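You operate a simulated robot arm through the tools that you are given. There is no shell and no other tool. Be economical: measure what you need, move in short steps, check, and stop when the job is done.

You are at the controls of a simulated two-armed robot. One attempt, no reset.

Task
Screw the cap back on the black-cap bottle.

It is judged by the outcome, as a careful person would: the job done as asked, and still so three seconds after it is handed in. It fails if anything else is knocked over, pushed out of place, dropped, spilled or broken. Lids that push on must go on centred and level and be pressed home; caps that screw on are set level and turned clockwise until they are tight.

Robot
Two 7-joint arms with two-finger grippers on one trunk, on a base that drives. Base frame: it is fixed to the floor where the robot stands at the start and does not move with it; the origin is under the middle of the robot, x ahead of it, y to its left, z up. Readings come in mm, rad, newtons and seconds.
The left shoulder is at the start at [78, 151, 988], the right one opposite. With the tool pointing down near the work surface each hand reaches from about 300 to 800 mm from the robot's upright axis, wherever it stands, measured 20 degrees to its own side. Places, roughly: black-cap bottle (6x6x14 cm) [600, 0, 900]. Payload 2.54 kg a hand.
The TCP of each hand is the grasp point between the finger pads, 30 mm short of the fingertips. In the tool frame z runs along the fingers and y along their closing line. Largest opening 116 mm; the body of the gripper starts 95 mm behind the TCP.
Orientation is that of the tool frame in the base frame, as [roll, pitch, yaw] about the fixed x, y, z axes, in that order (R = Rz(yaw) Ry(pitch) Rx(roll)). With the fingers straight down and closing along the base's y, the tool's x points along the base's -x, its y along +y and its z along -z.

Tools
- The arms move only by the tool jog_arm. It takes "left_rows", "right_rows" or both (then of equal length, played together; a hand with none holds still); each is a list of rows, each a list of 7 numbers: the shift along the tool's x, y, z in mm, then the turn, a rotation vector about the tool's x, y, z in rad, then the closure, from 0 (fully open) to 1 (shut). In form: [[dx, dy, dz, ax, ay, az, jaw], ...]. A call has 1 to 20 rows; each row shifts and turns the commanded pose from where the row before left it, along the tool's axes as they then stand. A row lasts 0.2 s, in which the tool goes at most 50 mm and 0.15 rad; a call with a longer step from one row to the next is refused whole, and so is a gripper value outside its range. A pose out of reach is approached as far as the arm can. The call stops where the force on the tool passes 40 N (or 10 N more than at its start, if that is more) or the arm is blocked; 0.2 s more then pass. Each finger travels about 72 mm/s and halts on what it meets, pressing with about 32 N; the grip force reading is that of the motor and also rises with nothing between the fingers. The clock runs only during rows and for 0.2 s after the last one: add rows that do not move to give the fingers time. The reply holds the time, the measured pose of the TCP, the force on the tool along the base axes, the opening and the grip force, in the units named above and with some noise, with the torque about the TCP (base axes, N m) and any sound that the robot's microphone picked up, and new pictures: "views" is both (left out), scene, wrist or none (wrist: the cameras of the hands that moved).
- Cameras (640 x 400 px; columns grow to the right, rows downward): "scene" is now at [158.7, -8.6, 1149.9]; the picture's right is [-0.10, -1.00, 0.00], its down [-0.15, 0.01, -0.99] and it looks along [0.98, -0.10, -0.15] (base axes); focal length 214 px, centre (320, 200). "left" rides on the left gripper at [69, 15, -122] in its tool frame; the picture's right is [-0.22, 0.98, 0.00], its down [-0.83, -0.18, -0.53] and it looks along [-0.52, -0.11, 0.85] (tool axes); focal length 251 px, centre (320, 200). "right" rides on the right gripper at [69, -15, -122] in its tool frame; the picture's right is [0.22, 0.98, 0.00], its down [-0.83, 0.18, -0.53] and it looks along [-0.52, 0.12, 0.85] (tool axes); focal length 251 px, centre (320, 200). There is no depth. A picture from a camera that has moved, and an enlarged one, comes with that camera's place and axes in the base frame and with its lens.
- slide_trunk(by): slides the trunk up (or, below 0, down) by that many mm; the arms and the scene camera ride with it, the base frame stays. It gives what a move gives, with no picture.
- roll_base(legs): drives the robot by 1 to 6 legs, each [ahead, left, turn to the left] in mm, mm and rad, along the robot's own axes; the way and the turn of a leg run together, so that a leg with both is an arc; at most 1500 mm and 3.142 rad a leg. The arms and the cameras ride along, it lands a little off, and it stops where it bumps. It gives what a move gives, and a new picture of the scene camera.
- head_to(pan, tilt): turns the head with the scene camera to pan (to the left, within 1.396 rad either way) and tilt (down, from -0.506 to 1.204), counted from straight ahead of the robot. It gives what a move gives, and a new picture of the scene camera.
- inspect(camera, box): a new picture of the part [left, top, right, bottom] of that camera's present view, enlarged. It takes no simulated time.
- finish_job(): hands the job in; it is judged then, once.

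Go step by step. Nothing tells you exact positions but the pictures and the camera data: compare them with the known pose of the tool, close in by small moves and look again before you grip or let go. The budget is 120 turns and 260 pictures, counting those below and the enlarged ones. Unless the task says otherwise, let go and move clear before handing in, and close with one line.

The tools are called after "Call:" as a command line: name --argument value ..., lists and objects as JSON in quotes. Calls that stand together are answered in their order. jog_arm: Moves the arms, as the interface text tells. Its arguments: {"type":"object","properties":{"left_rows":{"type":"array"},"right_rows":{"type":"array"},"views":{"type":"string","enum":["both","scene","wrist","none"]}},"required":[]} The other tools are called the same way: slide_trunk (by) slides the trunk up or down; roll_base (legs) drives the base; head_to (pan, tilt) turns the head that bears the scene camera; inspect (camera, box) takes an enlarged picture of a part of a camera's view; finish_job () hands the job in.

At the start:

```text
time: 0.0
left_tool_pos: [325.2, 76.7, 1101.0]
left_tool_rot: [-3.14, 0.001, -3.14]
left_ft_force: [0.1, -0.2, -0.2]
left_torque: [-0.06, -0.01, -0.02]
left_grip_width: 115.9
left_grip_force: 0.1
right_tool_pos: [340.8, -222.1, 1172.6]
right_tool_rot: [-3.14, 0.003, 3.141]
right_ft_force: [-0.4, 0.0, -0.3]
right_torque: [0.02, 0.0, -0.03]
right_grip_width: 116.2
right_grip_force: 0.0
trunk travel left (down, up): [-225.0, 64.0]
robot x, y, heading: [-0.7, 2.2, 0.005]
head pan, tilt: [-0.098, 0.148]
```

scene: 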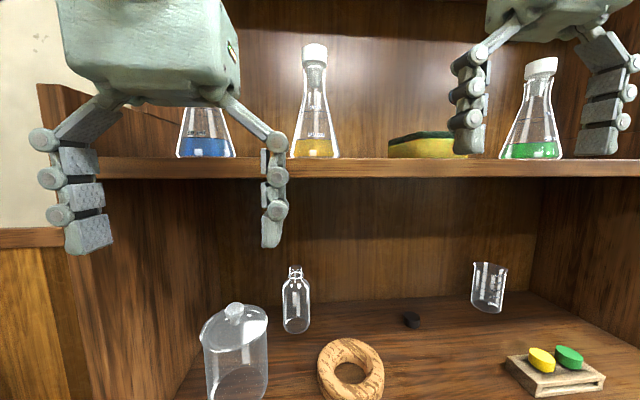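
right: 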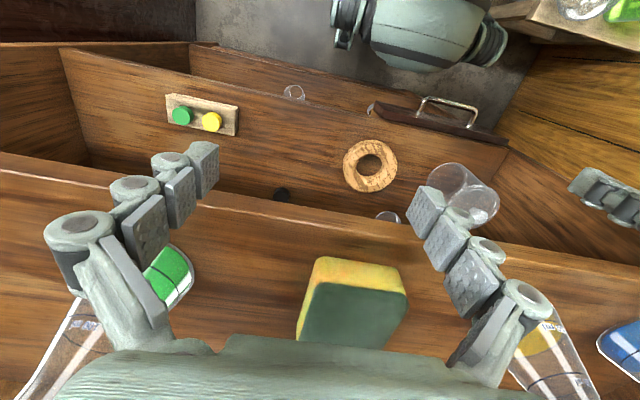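
left: 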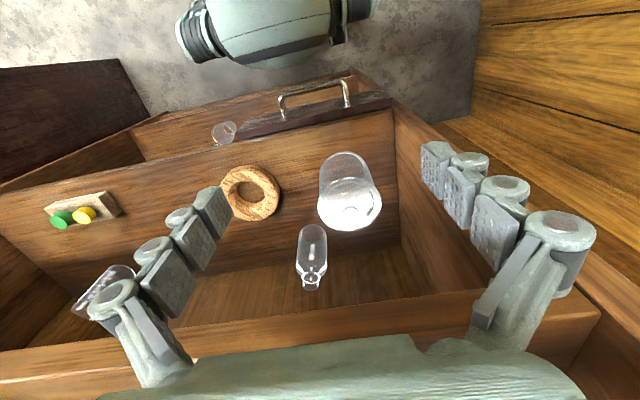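

I see a clear bottle without a cap and a black cap lying beside it on the lower surface, in front of or below a shelf with flasks. I'll look lower to understand the layout.

Call:
head_to --pan 0 --tilt 0.75

Call:
inspect --camera "left" --box '[200, 60, 440, 320]'

```text
time: 1.0
left_tool_pos: [326.6, 78.6, 1100.7]
left_tool_rot: [3.141, -0.002, -3.14]
left_ft_force: [33.5, 24.0, -28.9]
left_torque: [-3.57, 1.81, -2.62]
left_grip_width: 115.9
left_grip_force: 0.2
right_tool_pos: [341.6, -223.0, 1171.8]
right_tool_rot: [3.141, 0.003, 3.138]
right_ft_force: [-1.0, 0.4, 0.6]
right_torque: [0.0, -0.01, -0.02]
right_grip_width: 115.9
right_grip_force: 0.0
trunk travel left (down, up): [-225.0, 64.0]
robot x, y, heading: [0.9, -2.7, 0.002]
head pan, tilt: [0.0, 0.75]
camera scene: at [155.9, -0.8, 1111.8], right [-0.01, -1.0, 0.0], down [-0.53, 0.01, -0.85], along [0.85, -0.01, -0.53], focal length 214 px, centre (320, 200)
```

scene: 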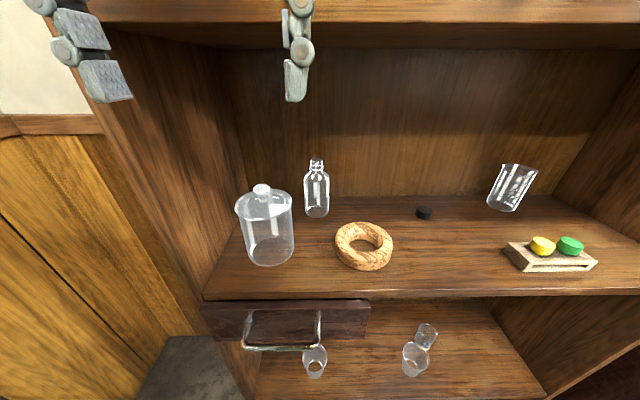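

```text
1.54 times, centred on (320, 190) of left
camera zoom: at [257.0, 92.8, 1222.4], right [0.21, 0.98, 0.0], down [0.83, -0.18, 0.53], along [0.52, -0.11, -0.85], focal length 387 px, centre (320, 215)
```

zoom: 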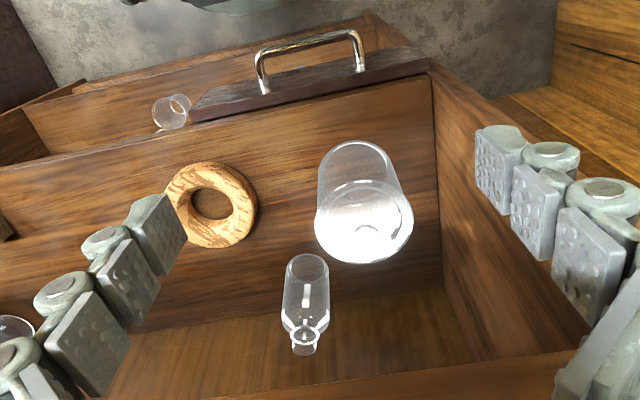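

The bottle stands on a cabinet shelf (floor about z 810) at roughly [580, 0], and the cap lies near [570, -250]. A ring and a jar are in front of them. I'll zoom in on the cap and bottle, and use a zero move to recheck the odd left force.

Call:
jog_arm --left_rows '[[0, 0, 0, 0, 0, 0, 0]]' --views "none"

Call:
inspect --camera "scene" --box '[384, 180, 464, 230]'

Call:
inspect --camera "scene" --box '[220, 140, 400, 280]'

```text
time: 1.4
left_tool_pos: [325.5, 77.1, 1100.9]
left_tool_rot: [-3.14, -0.002, -3.14]
left_ft_force: [39.9, 26.9, -25.2]
left_torque: [-3.94, 3.06, -3.02]
left_grip_width: 116.0
left_grip_force: 0.0
right_tool_pos: [342.1, -222.4, 1172.0]
right_tool_rot: [-3.14, 0.001, 3.14]
right_ft_force: [-0.4, -0.9, 0.0]
right_torque: [-0.01, 0.0, -0.01]
right_grip_width: 116.1
right_grip_force: 0.1
trunk travel left (down, up): [-225.0, 64.0]
robot x, y, heading: [0.7, -1.2, 0.001]
head pan, tilt: [0.0, 0.75]
```

```text
8.00 times, centred on (424, 205) of scene
camera zoom: at [156.0, -0.7, 1112.0], right [-0.01, -1.0, 0.0], down [-0.53, 0.01, -0.85], along [0.85, -0.01, -0.53], focal length 1716 px, centre (-512, 160)
```

zoom: 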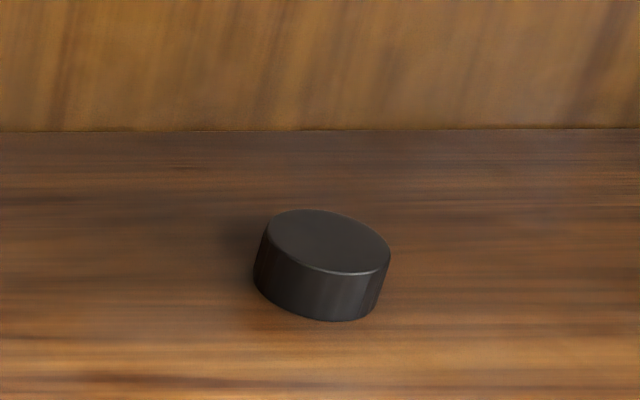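

```text
2.86 times, centred on (310, 210) of scene
camera zoom: at [156.0, -0.7, 1112.0], right [-0.01, -1.0, 0.0], down [-0.53, 0.01, -0.85], along [0.85, -0.01, -0.53], focal length 613 px, centre (349, 171)
```

zoom: 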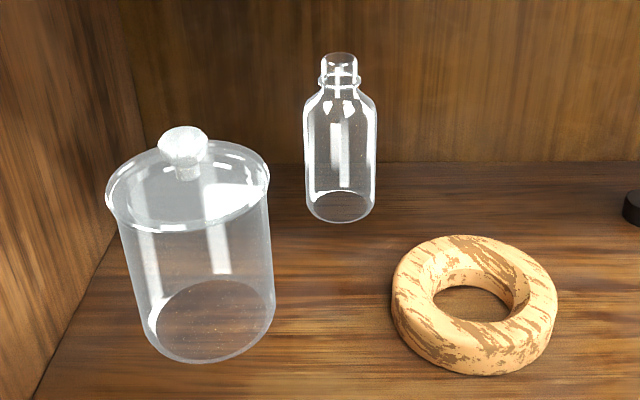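

The cap lies upright, open side down. The left-hand force began when the head tilted, so the head is likely touching the hand; I'll tilt it back and then drive the base back for room.

Call:
head_to --pan -0.1 --tilt 0.3

Call:
roll_base --legs '[[-250, 0, 0]]'

```text
time: 2.3
left_tool_pos: [324.9, 76.1, 1101.8]
left_tool_rot: [-3.138, 0.001, 3.141]
left_ft_force: [0.3, 0.7, 0.1]
left_torque: [-0.02, -0.02, -0.02]
left_grip_width: 116.0
left_grip_force: 0.0
right_tool_pos: [342.3, -222.9, 1171.1]
right_tool_rot: [3.141, 0.001, 3.139]
right_ft_force: [0.5, 0.4, 0.9]
right_torque: [0.0, 0.03, 0.0]
right_grip_width: 115.9
right_grip_force: 0.1
trunk travel left (down, up): [-225.0, 64.0]
robot x, y, heading: [1.0, -4.6, -0.002]
head pan, tilt: [-0.099, 0.3]
camera scene: at [159.3, -8.9, 1135.6], right [-0.1, -1.0, 0.0], down [-0.29, 0.03, -0.96], along [0.95, -0.09, -0.3], focal length 214 px, centre (320, 200)
```

scene: 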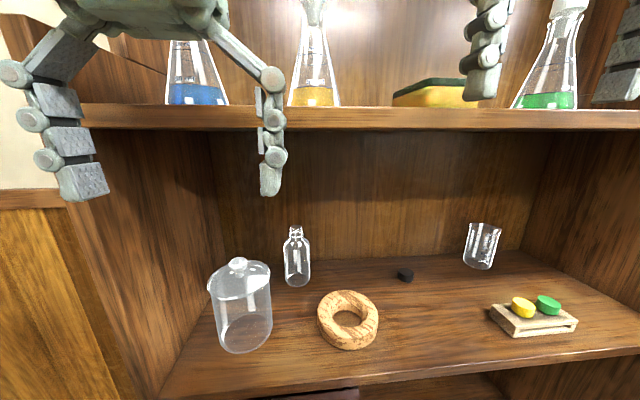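

```text
time: 4.1
left_tool_pos: [75.3, 77.4, 1101.9]
left_tool_rot: [-3.139, 0.0, -3.14]
left_ft_force: [-0.6, 0.5, 0.3]
left_torque: [-0.03, -0.03, 0.01]
left_grip_width: 115.8
left_grip_force: 0.0
right_tool_pos: [93.5, -222.3, 1172.1]
right_tool_rot: [3.141, 0.002, 3.141]
right_ft_force: [0.1, 0.0, -0.5]
right_torque: [-0.03, -0.04, 0.0]
right_grip_width: 115.8
right_grip_force: 0.1
trunk travel left (down, up): [-225.0, 64.0]
robot x, y, heading: [-248.6, -5.7, -0.006]
head pan, tilt: [-0.099, 0.3]
camera scene: at [-89.1, -8.9, 1135.8], right [-0.1, -1.0, 0.0], down [-0.29, 0.03, -0.96], along [0.95, -0.09, -0.3], focal length 214 px, centre (320, 200)
```

scene: 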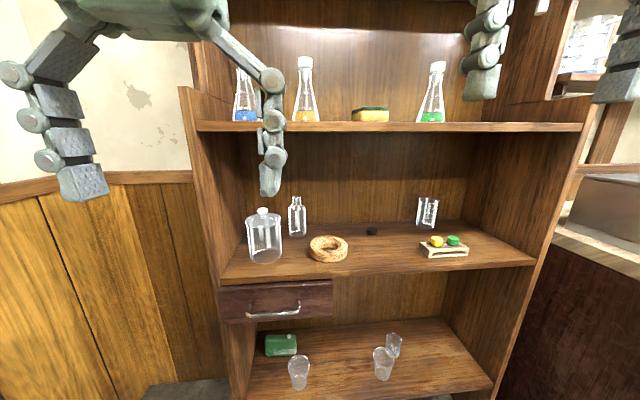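

The floor is at about z 800 and the cabinet front at about x 360. I'll bring the right hand forward, lower it in front of the cabinet, and pitch it to point forward and about 30° down.

Call:
jog_arm --right_rows '[[-33, 0, 37, 0, 0, 0, 0], [-33, 0, 37, 0, 0, 0, 0], [-33, 0, 37, 0, 0, 0, 0], [-33, 0, 37, 0, 0, 0, 0], [-33, 0, 37, 0, 0, 0, 0], [-33, 0, 37, 0, 0, 0, 0], [0, 0, 0, 0, -0.131, 0, 0], [0, 0, 0, 0, -0.131, 0, 0], [0, 0, 0, 0, -0.131, 0, 0], [0, 0, 0, 0, -0.131, 0, 0], [0, 0, 0, 0, -0.131, 0, 0], [0, 0, 0, 0, -0.131, 0, 0], [0, 0, 0, 0, -0.131, 0, 0], [0, 0, 0, 0, -0.131, 0, 0], [0, 0, 0, 0, 0, 0, 0]]'

Call:
inspect --camera "scene" --box '[220, 170, 480, 290]'

```text
time: 7.3
left_tool_pos: [76.8, 78.0, 1101.4]
left_tool_rot: [-3.141, 0.0, -3.139]
left_ft_force: [-0.1, -0.2, 0.7]
left_torque: [-0.02, -0.05, 0.0]
left_grip_width: 116.2
left_grip_force: 0.2
right_tool_pos: [291.0, -222.6, 949.7]
right_tool_rot: [3.141, 1.051, 3.14]
right_ft_force: [0.2, 0.3, 0.3]
right_torque: [-0.01, 0.03, -0.03]
right_grip_width: 116.0
right_grip_force: 0.0
trunk travel left (down, up): [-225.0, 64.0]
robot x, y, heading: [-248.8, 1.1, 0.001]
head pan, tilt: [-0.099, 0.3]
camera scene: at [-88.7, -8.8, 1135.7], right [-0.1, -1.0, 0.0], down [-0.29, 0.03, -0.96], along [0.95, -0.09, -0.3], focal length 214 px, centre (320, 200)
camera right: at [151.4, -237.1, 951.2], right [-0.11, 0.98, -0.18], down [-0.05, 0.18, 0.98], along [0.99, 0.11, 0.03], focal length 251 px, centre (320, 200)
```

scene: 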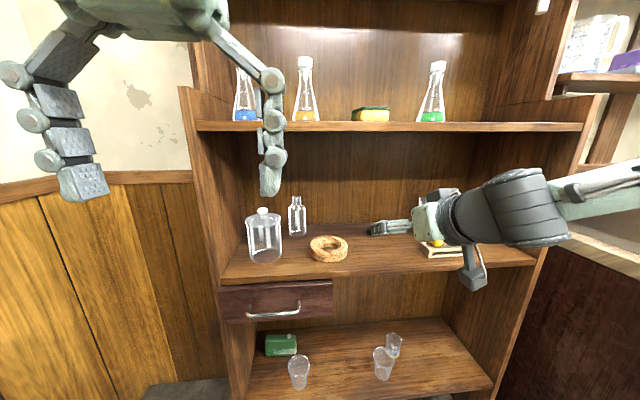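
right: 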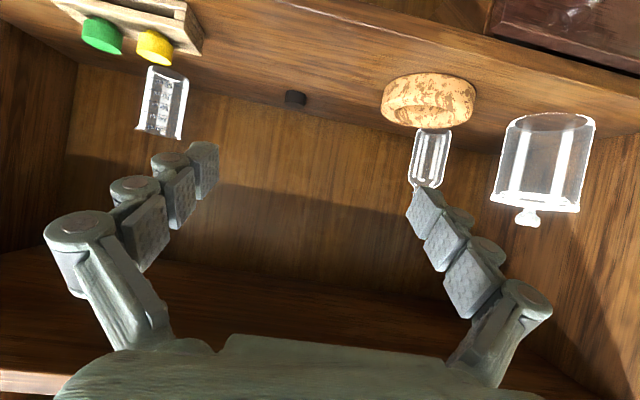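

```text
2.46 times, centred on (350, 230) of scene
camera zoom: at [-88.7, -8.8, 1135.7], right [-0.1, -1.0, 0.0], down [-0.29, 0.03, -0.96], along [0.95, -0.09, -0.3], focal length 528 px, centre (246, 126)
```

zoom: 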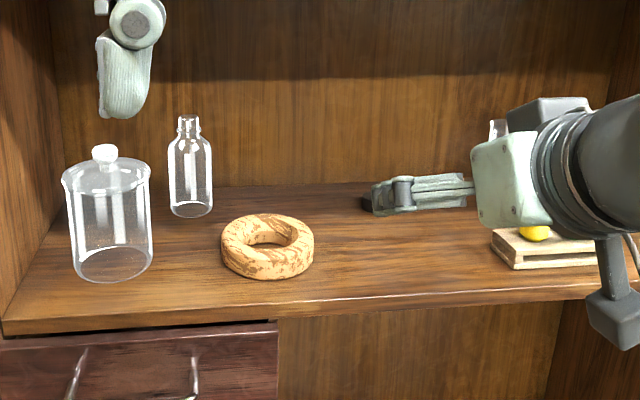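

The right wrist view puts the cap at about [570, -259]. I'll steepen the hand to 45° so the wrist camera clears the floor, then move in partway and check.

Call:
jog_arm --right_rows '[[0, 0, 0, 0, 0.131, 0, 0], [0, 0, 0, 0, 0.131, 0, 0], [-15.7, -9, 37, 0, 0, 0, 0], [-15.7, -9, 37, 0, 0, 0, 0], [-15.7, -9, 37, 0, 0, 0, 0], [-15.7, -9, 37, 0, 0, 0, 0], [0, 0, 0, 0, 0, 0, 0]]'

Call:
inspect --camera "right" --box '[200, 60, 440, 210]'

```text
time: 8.9
left_tool_pos: [76.6, 76.5, 1102.6]
left_tool_rot: [-3.14, 0.0, -3.141]
left_ft_force: [0.2, 0.7, -0.2]
left_torque: [-0.01, -0.01, 0.01]
left_grip_width: 115.7
left_grip_force: 0.1
right_tool_pos: [440.9, -257.4, 891.2]
right_tool_rot: [3.141, 0.787, -3.141]
right_ft_force: [-1.5, -0.6, 0.3]
right_torque: [0.0, 0.01, 0.01]
right_grip_width: 116.1
right_grip_force: 0.1
trunk travel left (down, up): [-225.0, 64.0]
robot x, y, heading: [-246.1, -1.9, 0.003]
head pan, tilt: [-0.099, 0.3]
camera scene: at [-88.8, -8.8, 1135.7], right [-0.1, -1.0, 0.0], down [-0.29, 0.03, -0.96], along [0.95, -0.09, -0.3], focal length 214 px, centre (320, 200)
camera right: at [306.3, -272.5, 927.3], right [-0.15, 0.98, -0.15], down [0.2, 0.18, 0.96], along [0.97, 0.11, -0.23], focal length 251 px, centre (320, 200)
```

scene: 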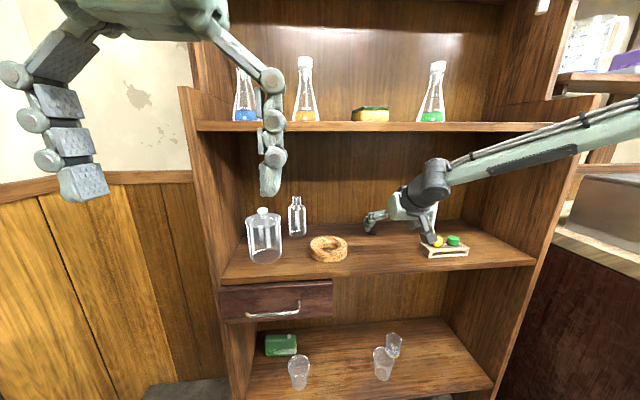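
right: 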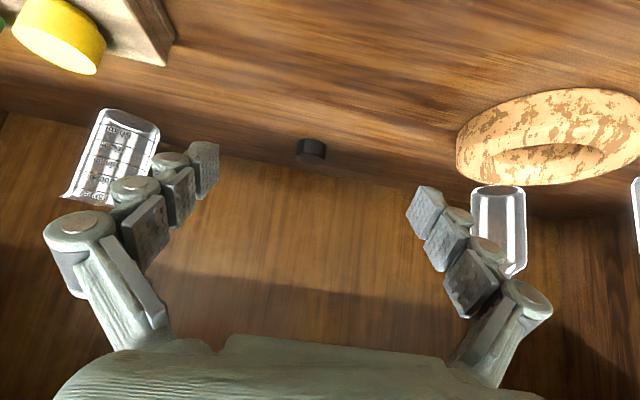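

```text
2.67 times, centred on (320, 135) of right
camera zoom: at [306.3, -272.5, 927.3], right [-0.15, 0.98, -0.15], down [0.2, 0.18, 0.96], along [0.97, 0.11, -0.23], focal length 670 px, centre (320, 373)
```

zoom: 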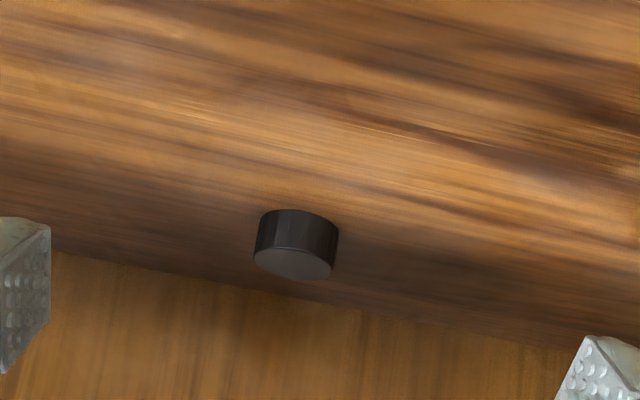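

The cap is at about [572, -261, 810]. I'll hover just above and behind it.

Call:
jog_arm --right_rows '[[-17.3, -1, 24.8, 0, 0, 0, 0], [-17.3, -1, 24.8, 0, 0, 0, 0], [-17.3, -1, 24.8, 0, 0, 0, 0], [-17.3, -1, 24.8, 0, 0, 0, 0], [0, 0, 0, 0, 0, 0, 0]]'

```text
time: 10.1
left_tool_pos: [76.3, 76.8, 1101.7]
left_tool_rot: [-3.139, 0.0, -3.138]
left_ft_force: [0.0, 0.3, 0.2]
left_torque: [-0.01, -0.04, 0.04]
left_grip_width: 115.9
left_grip_force: 0.1
right_tool_pos: [561.1, -262.2, 870.5]
right_tool_rot: [-3.141, 0.787, 3.141]
right_ft_force: [-0.9, -0.3, 0.9]
right_torque: [-0.01, 0.01, 0.02]
right_grip_width: 116.0
right_grip_force: 0.1
trunk travel left (down, up): [-225.0, 64.0]
robot x, y, heading: [-253.5, -0.5, 0.002]
head pan, tilt: [-0.099, 0.3]
camera scene: at [-88.8, -8.8, 1135.7], right [-0.1, -1.0, 0.0], down [-0.29, 0.03, -0.96], along [0.95, -0.09, -0.3], focal length 214 px, centre (320, 200)
camera right: at [425.9, -277.7, 906.9], right [-0.15, 0.98, -0.15], down [0.2, 0.18, 0.96], along [0.97, 0.11, -0.23], focal length 251 px, centre (320, 200)
```

scene: 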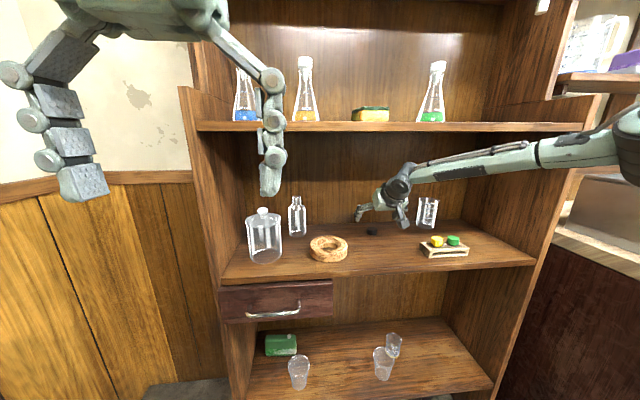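
right: 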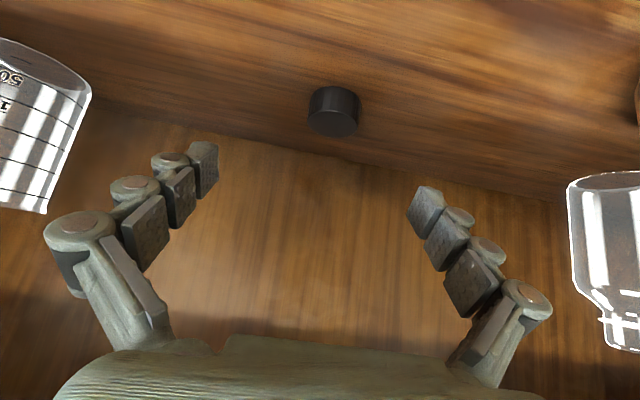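

The cap sits centred between the fingers, just ahead of them. I'll descend straight down and close.

Call:
jog_arm --right_rows '[[8, 1, 8, 0, 0, 0, 0], [9, 0, 9, 0, 0, 0, 0], [9, 0, 9, 0, 0, 0, 0], [0, 0, 0, 0, 0, 0, 0]]'

```text
time: 11.1
left_tool_pos: [76.8, 77.5, 1100.7]
left_tool_rot: [-3.14, 0.001, -3.14]
left_ft_force: [-0.2, 0.2, 0.0]
left_torque: [0.01, 0.0, 0.02]
left_grip_width: 115.8
left_grip_force: 0.0
right_tool_pos: [558.9, -262.2, 831.6]
right_tool_rot: [-3.141, 0.787, 3.139]
right_ft_force: [-0.1, -0.3, 0.4]
right_torque: [0.01, -0.01, 0.0]
right_grip_width: 116.5
right_grip_force: 0.0
trunk travel left (down, up): [-225.0, 64.0]
robot x, y, heading: [-245.3, 0.7, 0.002]
head pan, tilt: [-0.099, 0.3]
camera scene: at [-88.7, -8.9, 1135.7], right [-0.1, -1.0, 0.0], down [-0.29, 0.03, -0.96], along [0.95, -0.09, -0.3], focal length 214 px, centre (320, 200)
camera right: at [425.0, -276.5, 869.7], right [-0.15, 0.98, -0.15], down [0.2, 0.18, 0.96], along [0.97, 0.11, -0.23], focal length 251 px, centre (320, 200)
```

scene: 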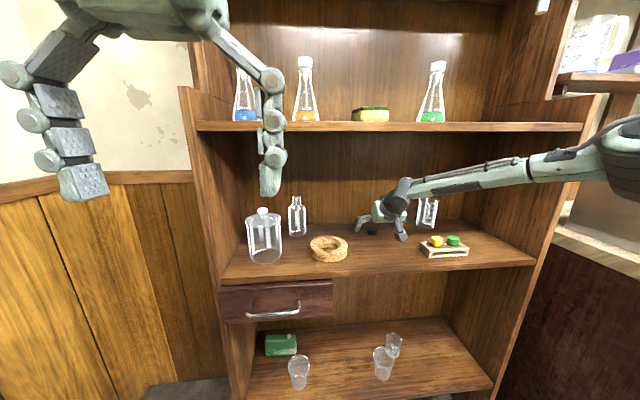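
right: 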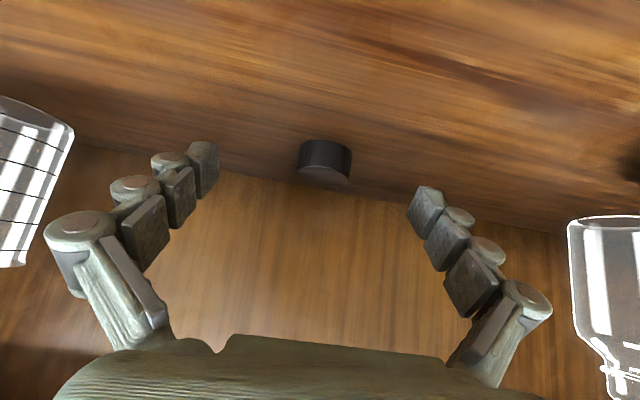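

The cap is between the tips at [572, -261]. I'll move 5 mm forward for more pad coverage and close.

Call:
jog_arm --right_rows '[[-3.5, 0, 3.5, 0, 0, 0, 0], [0, 0, 0, 0, 0, 0, 1], [0, 0, 0, 0, 0, 0, 1], [0, 0, 0, 0, 0, 0, 1], [0, 0, 0, 0, 0, 0, 1], [0, 0, 0, 0, 0, 0, 1]]' --views "wrist"

```text
time: 12.5
left_tool_pos: [77.1, 78.0, 1101.5]
left_tool_rot: [-3.139, -0.001, -3.14]
left_ft_force: [0.0, -0.2, 0.7]
left_torque: [0.03, -0.01, 0.0]
left_grip_width: 116.2
left_grip_force: 0.1
right_tool_pos: [565.0, -261.7, 833.7]
right_tool_rot: [3.141, 0.788, 3.138]
right_ft_force: [-0.2, 0.1, 0.2]
right_torque: [0.02, 0.0, -0.04]
right_grip_width: 32.9
right_grip_force: 32.0
trunk travel left (down, up): [-225.0, 64.0]
robot x, y, heading: [-249.7, -2.0, 0.002]
head pan, tilt: [-0.099, 0.3]
camera right: at [429.9, -276.3, 869.9], right [-0.15, 0.98, -0.15], down [0.2, 0.18, 0.96], along [0.97, 0.11, -0.23], focal length 251 px, centre (320, 200)
```

right: 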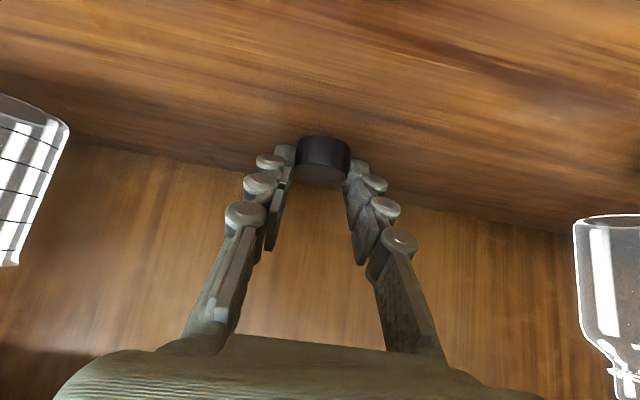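

The cap is gripped at 33 mm. I'll lift it and check.

Call:
jog_arm --right_rows '[[-7, 0, -7, 0, 0, 0, 1], [-21, 0, -21, 0, 0, 0, 1], [-21, 0, -21, 0, 0, 0, 1], [0, 0, 0, 0, 0, 0, 1]]' --views "wrist"

```text
time: 13.5
left_tool_pos: [76.7, 77.9, 1101.5]
left_tool_rot: [-3.139, 0.001, -3.14]
left_ft_force: [0.3, -0.4, 0.0]
left_torque: [0.02, 0.0, 0.0]
left_grip_width: 116.0
left_grip_force: 0.1
right_tool_pos: [564.5, -262.3, 901.7]
right_tool_rot: [3.14, 0.786, 3.141]
right_ft_force: [0.4, -1.0, 0.0]
right_torque: [0.03, 0.0, -0.01]
right_grip_width: 33.1
right_grip_force: 31.8
trunk travel left (down, up): [-225.0, 64.0]
robot x, y, heading: [-250.1, -2.0, 0.003]
head pan, tilt: [-0.099, 0.3]
camera right: at [430.1, -276.3, 939.9], right [-0.15, 0.98, -0.15], down [0.2, 0.18, 0.96], along [0.97, 0.11, -0.23], focal length 251 px, centre (320, 200)
```

right: 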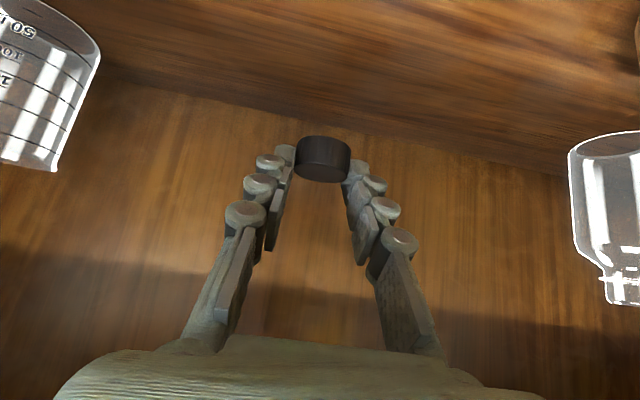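

The cap is held level. I'll pull it straight out of the cabinet, then shift right to make room for the left arm.

Call:
jog_arm --right_rows '[[34, 0, -34, 0, 0, 0, 1], [34, 0, -34, 0, 0, 0, 1], [34, 0, -34, 0, 0, 0, 1], [34, 0, -34, 0, 0, 0, 1], [34, 0, -34, 0, 0, 0, 1], [34, 0, -34, 0, 0, 0, 1], [0, -40, 0, 0, 0, 0, 1], [0, -40, 0, 0, 0, 0, 1], [0, 0, 0, 0, 0, 0, 1]]'

```text
time: 15.5
left_tool_pos: [76.9, 77.2, 1101.1]
left_tool_rot: [-3.14, 0.001, -3.139]
left_ft_force: [0.0, 0.2, 0.9]
left_torque: [0.01, -0.01, 0.0]
left_grip_width: 115.8
left_grip_force: 0.0
right_tool_pos: [276.5, -341.1, 899.0]
right_tool_rot: [3.141, 0.787, -3.141]
right_ft_force: [1.2, -0.7, -0.4]
right_torque: [0.0, 0.01, 0.0]
right_grip_width: 33.1
right_grip_force: 31.7
trunk travel left (down, up): [-225.0, 64.0]
robot x, y, heading: [-246.9, 1.0, 0.002]
head pan, tilt: [-0.099, 0.3]
camera scene: at [-88.6, -8.7, 1135.7], right [-0.1, -1.0, 0.0], down [-0.29, 0.03, -0.96], along [0.95, -0.09, -0.3], focal length 214 px, centre (320, 200)
camera right: at [141.2, -356.0, 937.9], right [-0.15, 0.98, -0.15], down [0.2, 0.18, 0.96], along [0.97, 0.11, -0.23], focal length 251 px, centre (320, 200)
```

scene: 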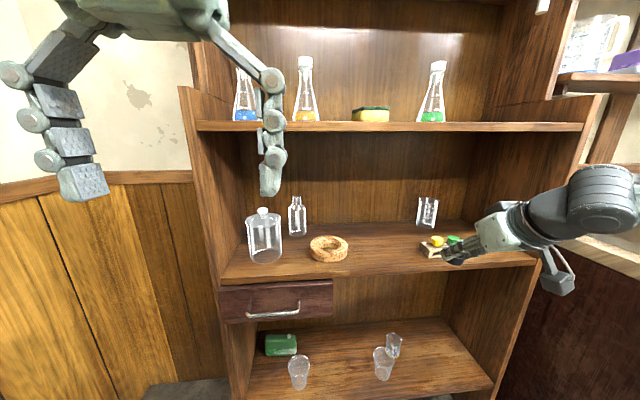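
right: 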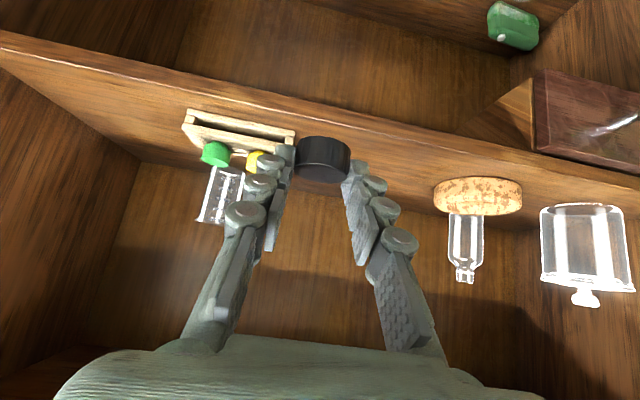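

Next I'll bring the left hand in front of the cabinet, pitched 35° down and yawed 30° left, with the jaws partly closed to about 80 mm.

Call:
jog_arm --left_rows '[[-30, -13, 28.5, 0, 0, 0, 0.3], [-30, -13, 28.5, 0, 0, 0, 0.3], [-30, -13, 28.5, 0, 0, 0, 0.3], [-30, -13, 28.5, 0, 0, 0, 0.3], [-30, -13, 28.5, 0, 0, 0, 0.3], [-30, -13, 28.5, 0, 0, 0, 0.3], [0, 0, 0, 0, -0.137, 0, 0.3], [0, 0, 0, 0, -0.137, 0, 0.3], [0, 0, 0, 0, -0.137, 0, 0.3], [0, 0, 0, 0, -0.137, 0, 0.3], [0, 0, 0, 0, -0.137, 0, 0.3], [0, 0, 0, 0, -0.137, 0, 0.3], [0, 0, 0, 0, -0.137, 0, 0.3], [0, 0, 0, -0.1065, 0, -0.0746, 0.3], [0, 0, 0, -0.1065, 0, -0.0746, 0.3], [0, 0, 0, -0.1065, 0, -0.0746, 0.3], [0, 0, 0, -0.1065, 0, -0.0746, 0.3], [0, 0, 0, 0, 0, 0, 0.3]]'

```text
time: 19.3
left_tool_pos: [256.5, -0.8, 931.4]
left_tool_rot: [-3.141, 0.958, -2.616]
left_ft_force: [-0.5, -0.1, 0.6]
left_torque: [0.0, -0.02, -0.02]
left_grip_width: 81.1
left_grip_force: 0.0
right_tool_pos: [275.6, -341.5, 900.7]
right_tool_rot: [3.141, 0.788, 3.14]
right_ft_force: [0.1, 0.2, -0.5]
right_torque: [0.02, -0.01, -0.04]
right_grip_width: 32.9
right_grip_force: 31.8
trunk travel left (down, up): [-225.0, 64.0]
robot x, y, heading: [-250.2, 3.3, -0.001]
head pan, tilt: [-0.099, 0.3]
camera scene: at [-88.6, -8.8, 1135.7], right [-0.1, -1.0, 0.0], down [-0.29, 0.03, -0.96], along [0.95, -0.09, -0.3], focal length 214 px, centre (320, 200)
camera left: at [128.5, -57.3, 943.6], right [-0.38, 0.91, 0.17], down [0.12, -0.14, 0.98], along [0.92, 0.4, -0.06], focal length 251 px, centre (320, 200)
```

scene: 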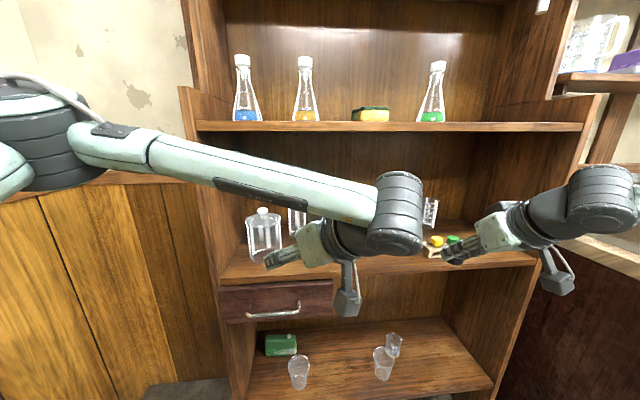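
left: 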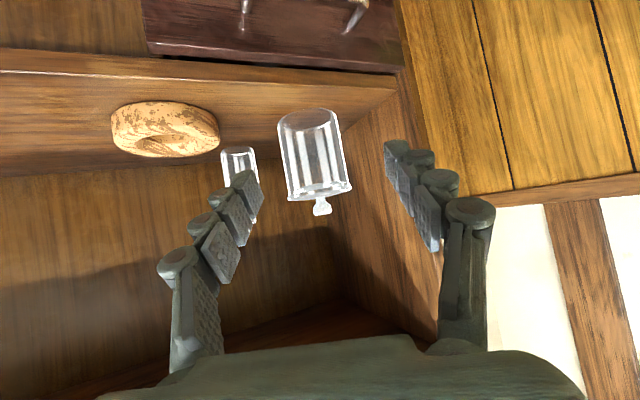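

The bottle is re-measured at about [592, 3], with its top near z 937. I'll move the left hand inside over the ring, 130 mm short of the bottle.

Call:
jog_arm --left_rows '[[-11.3, -27.4, 25.15, 0, 0, 0, 0.3], [-11.3, -27.4, 25.15, 0, 0, 0, 0.3], [-11.3, -27.4, 25.15, 0, 0, 0, 0.3], [-11.3, -27.4, 25.15, 0, 0, 0, 0.3], [-11.3, -27.4, 25.15, 0, 0, 0, 0.3], [-11.3, -27.4, 25.15, 0, 0, 0, 0.3], [0, 0, 0, 0, 0, 0, 0.3]]'

```text
time: 20.9
left_tool_pos: [479.5, -62.2, 899.4]
left_tool_rot: [-3.139, 0.96, -2.62]
left_ft_force: [-0.4, 0.8, 0.5]
left_torque: [-0.01, -0.01, -0.01]
left_grip_width: 81.5
left_grip_force: 0.0
right_tool_pos: [276.8, -341.7, 901.7]
right_tool_rot: [3.14, 0.786, 3.14]
right_ft_force: [-0.3, -0.4, -0.7]
right_torque: [0.04, 0.02, 0.0]
right_grip_width: 33.1
right_grip_force: 32.4
trunk travel left (down, up): [-225.0, 64.0]
robot x, y, heading: [-241.8, -1.6, -0.003]
head pan, tilt: [-0.099, 0.3]
camera scene: at [-88.7, -8.8, 1135.7], right [-0.1, -1.0, 0.0], down [-0.29, 0.03, -0.96], along [0.95, -0.09, -0.3], focal length 214 px, centre (320, 200)
camera left: at [350.9, -119.2, 913.3], right [-0.38, 0.91, 0.17], down [0.12, -0.14, 0.98], along [0.92, 0.39, -0.06], focal length 251 px, centre (320, 200)
```

scene: 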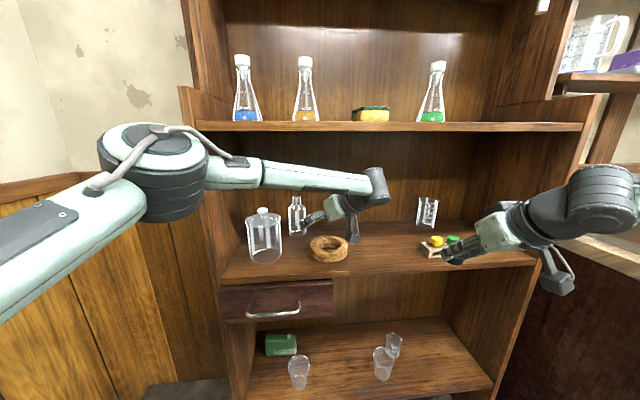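
left: 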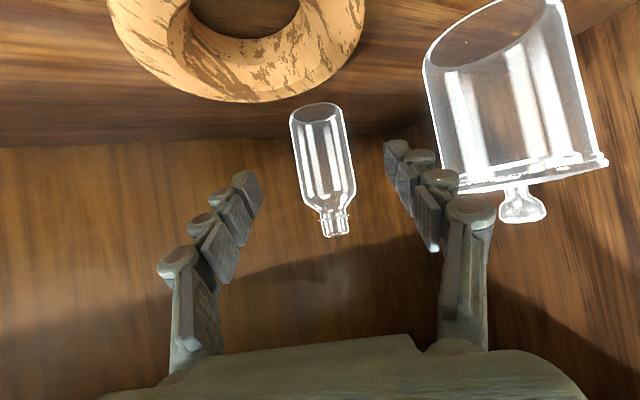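

The bottle axis is at about [598, 0], nearly centred between the fingers. I'll advance most of the way and check.

Call:
jog_arm --left_rows '[[-11.2, -2.5, 28, 0, 0, 0, 0.3], [-11.2, -2.5, 28, 0, 0, 0, 0.3], [-11.2, -1.3, 28, 0, 0, 0, 0.3], [0, 0, 0, 0, 0, 0, 0.3]]'

```text
time: 21.9
left_tool_pos: [560.0, -24.5, 879.5]
left_tool_rot: [-3.14, 0.958, -2.62]
left_ft_force: [-0.2, 0.2, 0.1]
left_torque: [0.0, 0.01, -0.03]
left_grip_width: 81.1
left_grip_force: 0.0
right_tool_pos: [275.7, -341.7, 901.2]
right_tool_rot: [3.141, 0.788, 3.14]
right_ft_force: [-0.3, 0.2, 0.8]
right_torque: [0.04, 0.01, 0.0]
right_grip_width: 33.0
right_grip_force: 31.8
trunk travel left (down, up): [-225.0, 64.0]
robot x, y, heading: [-251.3, -0.2, -0.0]
head pan, tilt: [-0.099, 0.3]
camera scene: at [-88.7, -8.9, 1135.7], right [-0.1, -1.0, 0.0], down [-0.29, 0.03, -0.96], along [0.95, -0.09, -0.3], focal length 214 px, centre (320, 200)
camera left: at [431.0, -80.9, 892.1], right [-0.38, 0.91, 0.17], down [0.12, -0.14, 0.98], along [0.92, 0.39, -0.06], focal length 251 px, centre (320, 200)
```

scene: 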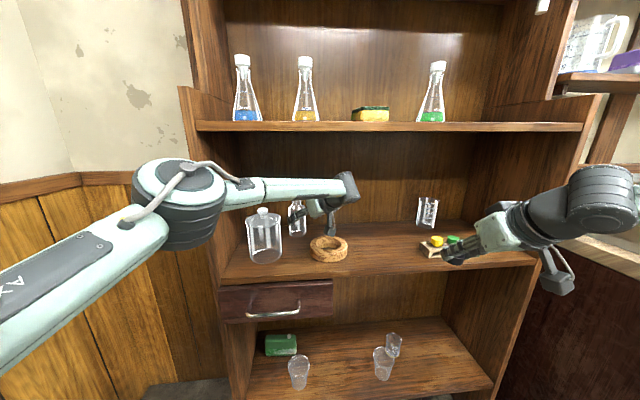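
left: 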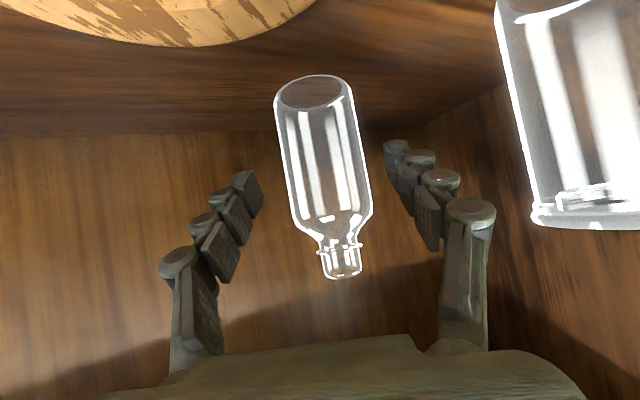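

The bottle is well centred. I'll finish the approach and close on the body.

Call:
jog_arm --left_rows '[[-4.2, 1, 23, 0, 0, 0, 0.3], [-4.2, 1, 23, 0, 0, 0, 0.3], [0, 0, 0, 0, 0, 0, 0.3], [0, 0, 0, 0, 0, 0, 0.6], [0, 0, 0, 0, 0, 0, 1], [0, 0, 0, 0, 0, 0, 1], [0, 0, 0, 0, 0, 0, 1]]'

```text
time: 23.5
left_tool_pos: [594.3, -2.0, 858.7]
left_tool_rot: [-3.141, 0.959, -2.618]
left_ft_force: [0.7, -0.4, 0.0]
left_torque: [0.06, -0.03, 0.0]
left_grip_width: 58.0
left_grip_force: 32.1
right_tool_pos: [274.7, -341.7, 900.9]
right_tool_rot: [-3.141, 0.789, 3.14]
right_ft_force: [-0.2, 0.3, 0.1]
right_torque: [-0.02, 0.0, 0.02]
right_grip_width: 33.2
right_grip_force: 31.6
trunk travel left (down, up): [-225.0, 64.0]
robot x, y, heading: [-250.2, -4.6, -0.0]
head pan, tilt: [-0.099, 0.3]
camera scene: at [-88.6, -8.9, 1135.7], right [-0.1, -1.0, 0.0], down [-0.29, 0.03, -0.96], along [0.95, -0.09, -0.3], focal length 214 px, centre (320, 200)
camera left: at [466.7, -58.0, 872.1], right [-0.38, 0.91, 0.17], down [0.12, -0.14, 0.98], along [0.92, 0.39, -0.06], focal length 251 px, centre (320, 200)
```

scene: 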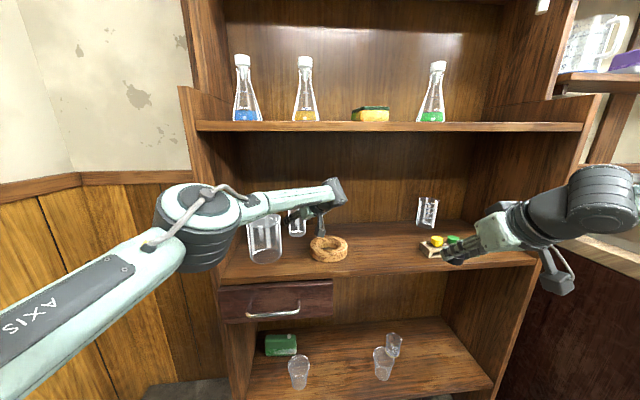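
left: 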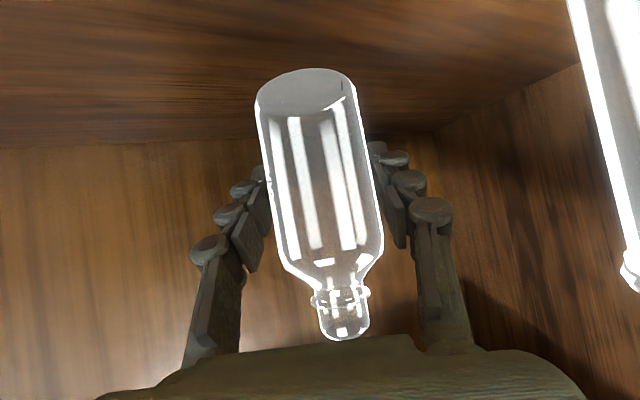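

The bottle is held at 58 mm. I'll lift it 60 mm and check.

Call:
jog_arm --left_rows '[[-8.2, 0, -5.7, 0, 0, 0, 1], [-20, 0, -14, 0, 0, 0, 1], [-21, 0, -14.7, 0, 0, 0, 1], [0, 0, 0, 0, 0, 0, 1]]' --views "wrist"

```text
time: 24.5
left_tool_pos: [594.6, -1.0, 919.3]
left_tool_rot: [-3.138, 0.958, -2.617]
left_ft_force: [0.1, 0.2, -1.1]
left_torque: [0.01, 0.03, -0.01]
left_grip_width: 58.1
left_grip_force: 32.6
right_tool_pos: [276.7, -341.1, 900.6]
right_tool_rot: [-3.14, 0.787, 3.138]
right_ft_force: [-0.8, -0.4, -0.3]
right_torque: [0.0, 0.0, 0.0]
right_grip_width: 33.1
right_grip_force: 31.5
trunk travel left (down, up): [-225.0, 64.0]
robot x, y, heading: [-247.1, 0.5, 0.001]
head pan, tilt: [-0.099, 0.3]
camera left: at [466.4, -58.1, 932.6], right [-0.38, 0.91, 0.17], down [0.12, -0.14, 0.98], along [0.92, 0.39, -0.06], focal length 251 px, centre (320, 200)
```

left: 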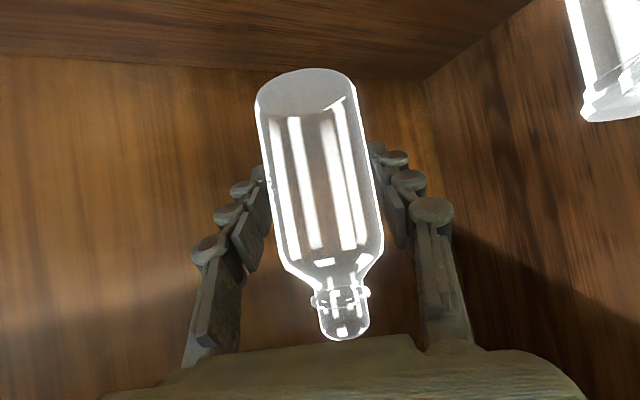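

It lifted clean and upright. I'll back out along the approach and then straight out of the cabinet.

Call:
jog_arm --left_rows '[[23, 0, -32.8, 0, 0, 0, 1], [23, 0, -32.8, 0, 0, 0, 1], [23, 0, -32.8, 0, 0, 0, 1], [19.9, 20, -28.4, 0, 0, 0, 1], [19.9, 20, -28.4, 0, 0, 0, 1], [19.9, 20, -28.4, 0, 0, 0, 1], [19.9, 20, -28.4, 0, 0, 0, 1], [19.9, 20, -28.4, 0, 0, 0, 1], [19.9, 20, -28.4, 0, 0, 0, 1], [0, 0, 0, 0, 0, 0, 1]]'

```text
time: 26.7
left_tool_pos: [250.4, -59.8, 918.2]
left_tool_rot: [-3.139, 0.957, -2.619]
left_ft_force: [-0.6, -0.7, -1.6]
left_torque: [-0.03, 0.02, 0.0]
left_grip_width: 58.0
left_grip_force: 32.3
right_tool_pos: [276.2, -342.2, 901.7]
right_tool_rot: [-3.141, 0.787, 3.14]
right_ft_force: [-1.2, 0.0, -0.6]
right_torque: [-0.01, -0.01, 0.02]
right_grip_width: 33.4
right_grip_force: 32.4
trunk travel left (down, up): [-225.0, 64.0]
robot x, y, heading: [-251.3, 1.4, -0.001]
head pan, tilt: [-0.099, 0.3]
camera scene: at [-88.5, -8.9, 1135.6], right [-0.1, -1.0, 0.0], down [-0.29, 0.03, -0.96], along [0.95, -0.09, -0.3], focal length 214 px, centre (320, 200)
camera left: at [122.1, -117.3, 932.2], right [-0.38, 0.91, 0.17], down [0.12, -0.14, 0.98], along [0.92, 0.39, -0.06], focal length 251 px, centre (320, 200)
```

scene: 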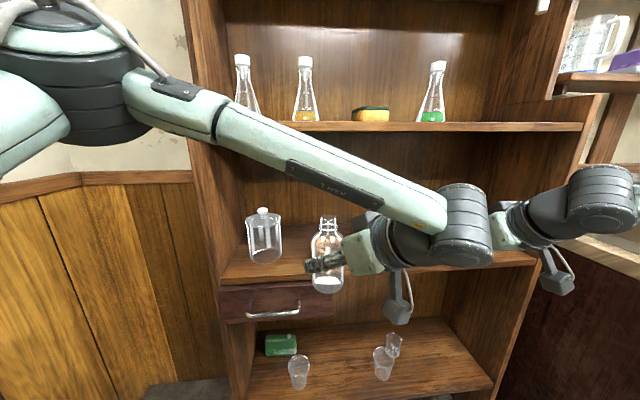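
left: 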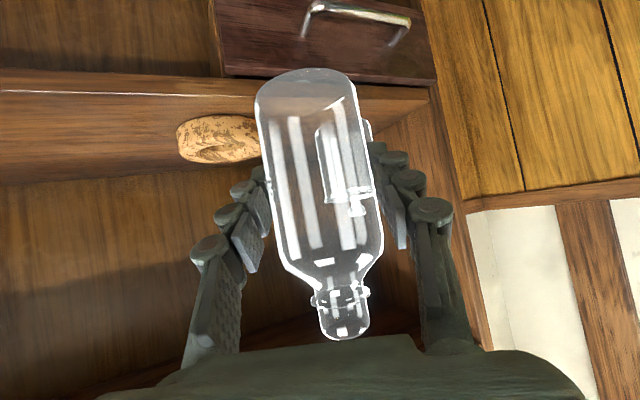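

Both objects are out of the cabinet. I'll drive back another 150 mm for clearance.

Call:
roll_base --legs '[[-150, 0, 0]]'

Call:
jog_arm --left_rows '[[0, 0, 0, 0.1075, 0, 0.0753, 1], [0, 0, 0, 0.1075, 0, 0.0753, 1], [0, 0, 0, 0.1075, 0, 0.0753, 1], [0, 0, 0, 0.1075, 0, 0.0753, 1], [0, 0, 0, 0.1075, 0, 0.0753, 1], [0, 0, 0, 0.1075, 0, 0.0753, 1], [0, 0, 0, 0.1075, 0, 0.0753, 1], [0, 0, 0, 0.1075, 0, 0.0753, 1], [0, 0, 0, 0, 0, 0, 1]]'

```text
time: 28.1
left_tool_pos: [101.0, -60.5, 918.7]
left_tool_rot: [-3.14, 0.959, -2.618]
left_ft_force: [0.2, 0.5, -1.2]
left_torque: [0.01, -0.01, -0.01]
left_grip_width: 58.0
left_grip_force: 32.1
right_tool_pos: [126.1, -340.6, 901.7]
right_tool_rot: [-3.141, 0.791, -3.14]
right_ft_force: [-0.2, -0.1, 0.4]
right_torque: [0.0, 0.0, 0.02]
right_grip_width: 32.9
right_grip_force: 32.2
trunk travel left (down, up): [-225.0, 64.0]
robot x, y, heading: [-398.7, -0.6, 0.0]
head pan, tilt: [-0.099, 0.3]
camera scene: at [-239.1, -8.8, 1135.8], right [-0.1, -1.0, 0.0], down [-0.29, 0.03, -0.96], along [0.95, -0.09, -0.3], focal length 214 px, centre (320, 200)
```

scene: 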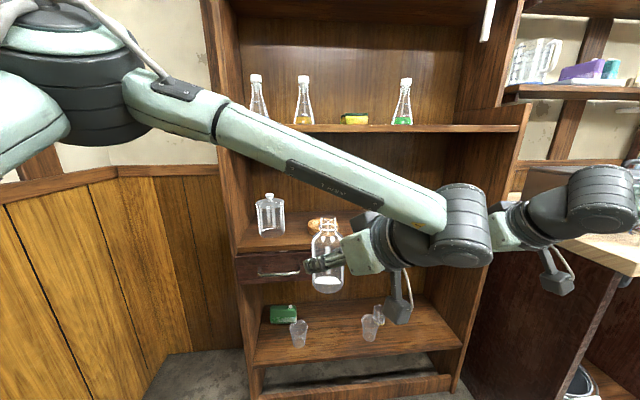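

```text
time: 30.1
left_tool_pos: [101.1, -60.8, 919.5]
left_tool_rot: [-3.137, 0.959, 2.616]
left_ft_force: [0.6, 0.9, -1.9]
left_torque: [-0.03, -0.02, 0.01]
left_grip_width: 58.0
left_grip_force: 32.0
right_tool_pos: [126.3, -341.5, 900.1]
right_tool_rot: [-3.141, 0.788, -3.14]
right_ft_force: [-0.6, 0.5, -0.4]
right_torque: [0.01, 0.02, -0.02]
right_grip_width: 33.2
right_grip_force: 32.2
trunk travel left (down, up): [-225.0, 64.0]
robot x, y, heading: [-398.1, -1.5, -0.005]
head pan, tilt: [-0.099, 0.3]
camera scene: at [-238.6, -8.9, 1135.6], right [-0.1, -1.0, 0.0], down [-0.29, 0.03, -0.96], along [0.95, -0.09, -0.3], focal length 214 px, centre (320, 200)
camera left: at [-11.9, 22.5, 931.9], right [0.6, 0.78, 0.17], down [-0.06, -0.17, 0.98], along [0.8, -0.6, -0.06], focal length 251 px, centre (320, 200)
```

scene: 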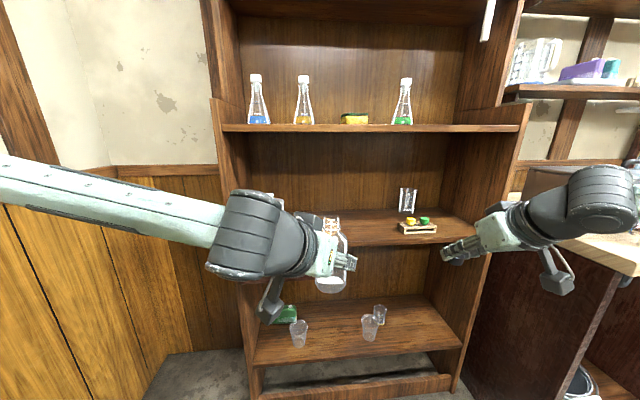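
left: 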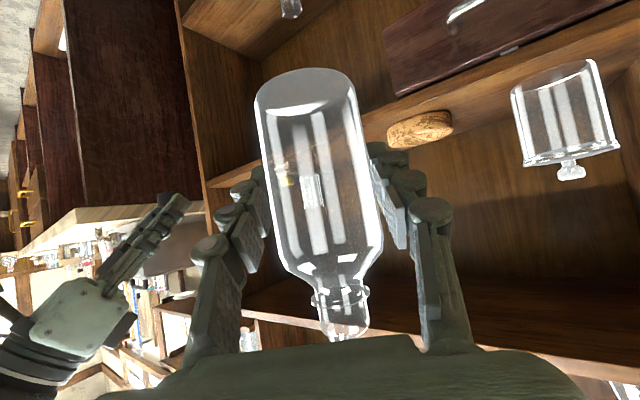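

The bottle axis should now be at about [104, -63] with its top near z 998. I'll raise the right hand and yaw it so it comes in from the right side, away from the left arm.

Call:
jog_arm --right_rows '[[-29.2, 0, -29.2, 0, 0, 0, 1], [-29.2, 0, -29.2, 0, 0, 0, 1], [-29.2, 0, -29.2, 0, 0, 0, 1], [-29.2, 0, -29.2, 0, 0, 0, 1], [0, 0, 0, -0.0928, 0, -0.0928, 1], [0, 0, 0, -0.0928, 0, -0.0928, 1], [0, 0, 0, -0.0928, 0, -0.0928, 1], [0, 0, 0, -0.0928, 0, -0.0928, 1], [0, 0, 0, -0.0928, 0, -0.0928, 1], [0, 0, 0, -0.0928, 0, -0.0928, 1], [0, 0, 0, -0.0928, 0, -0.0928, 1], [0, 0, 0, -0.0928, 0, -0.0928, 1], [0, 0, 0, 0, 0, 0, 1]]'

Call:
inspect --camera "scene" --box '[260, 180, 420, 300]'

```text
time: 32.9
left_tool_pos: [101.9, -60.5, 918.8]
left_tool_rot: [-3.136, 0.96, 2.618]
left_ft_force: [-0.2, 1.1, -2.4]
left_torque: [0.01, 0.05, 0.01]
left_grip_width: 58.3
left_grip_force: 31.9
right_tool_pos: [126.6, -341.5, 1065.6]
right_tool_rot: [-3.139, 0.787, -2.088]
right_ft_force: [0.1, -0.4, 0.6]
right_torque: [-0.01, -0.01, 0.01]
right_grip_width: 33.0
right_grip_force: 31.9
trunk travel left (down, up): [-225.0, 64.0]
robot x, y, heading: [-396.4, -2.0, 0.004]
head pan, tilt: [-0.099, 0.3]
camera scene: at [-238.7, -8.9, 1135.7], right [-0.1, -1.0, 0.0], down [-0.29, 0.03, -0.96], along [0.95, -0.09, -0.3], focal length 214 px, centre (320, 200)
camera right: at [72.3, -465.8, 1103.3], right [-0.92, 0.35, -0.15], down [-0.06, 0.27, 0.96], along [0.38, 0.9, -0.23], focal length 251 px, centre (320, 200)
```

scene: 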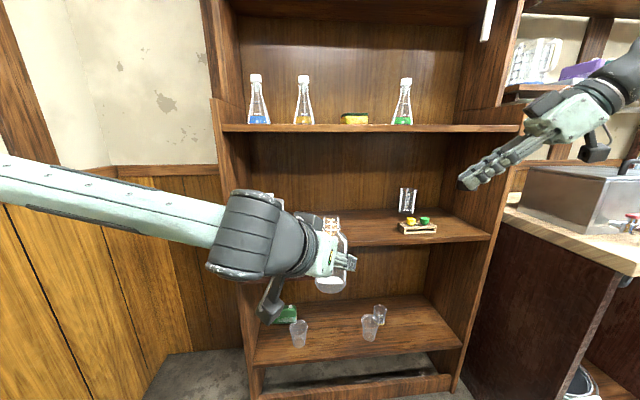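
right: 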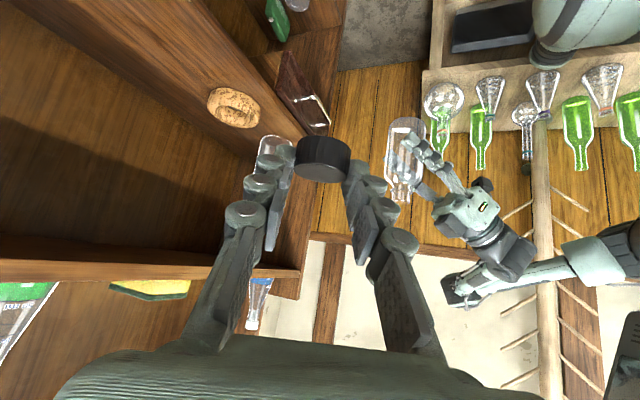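

```text
3.33 times, centred on (340, 240) of scene
camera zoom: at [-238.7, -8.9, 1135.7], right [-0.1, -1.0, 0.0], down [-0.29, 0.03, -0.96], along [0.95, -0.09, -0.3], focal length 715 px, centre (253, 67)
```

zoom: 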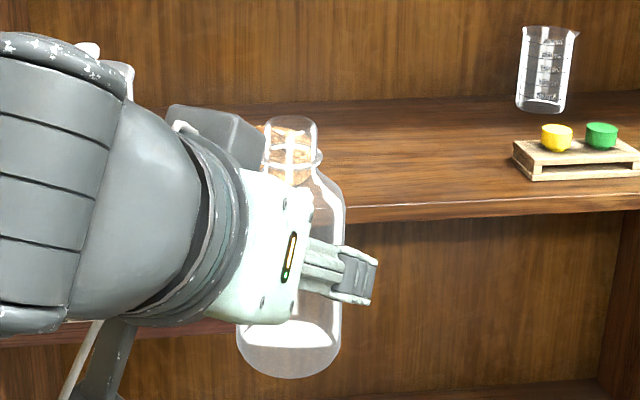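

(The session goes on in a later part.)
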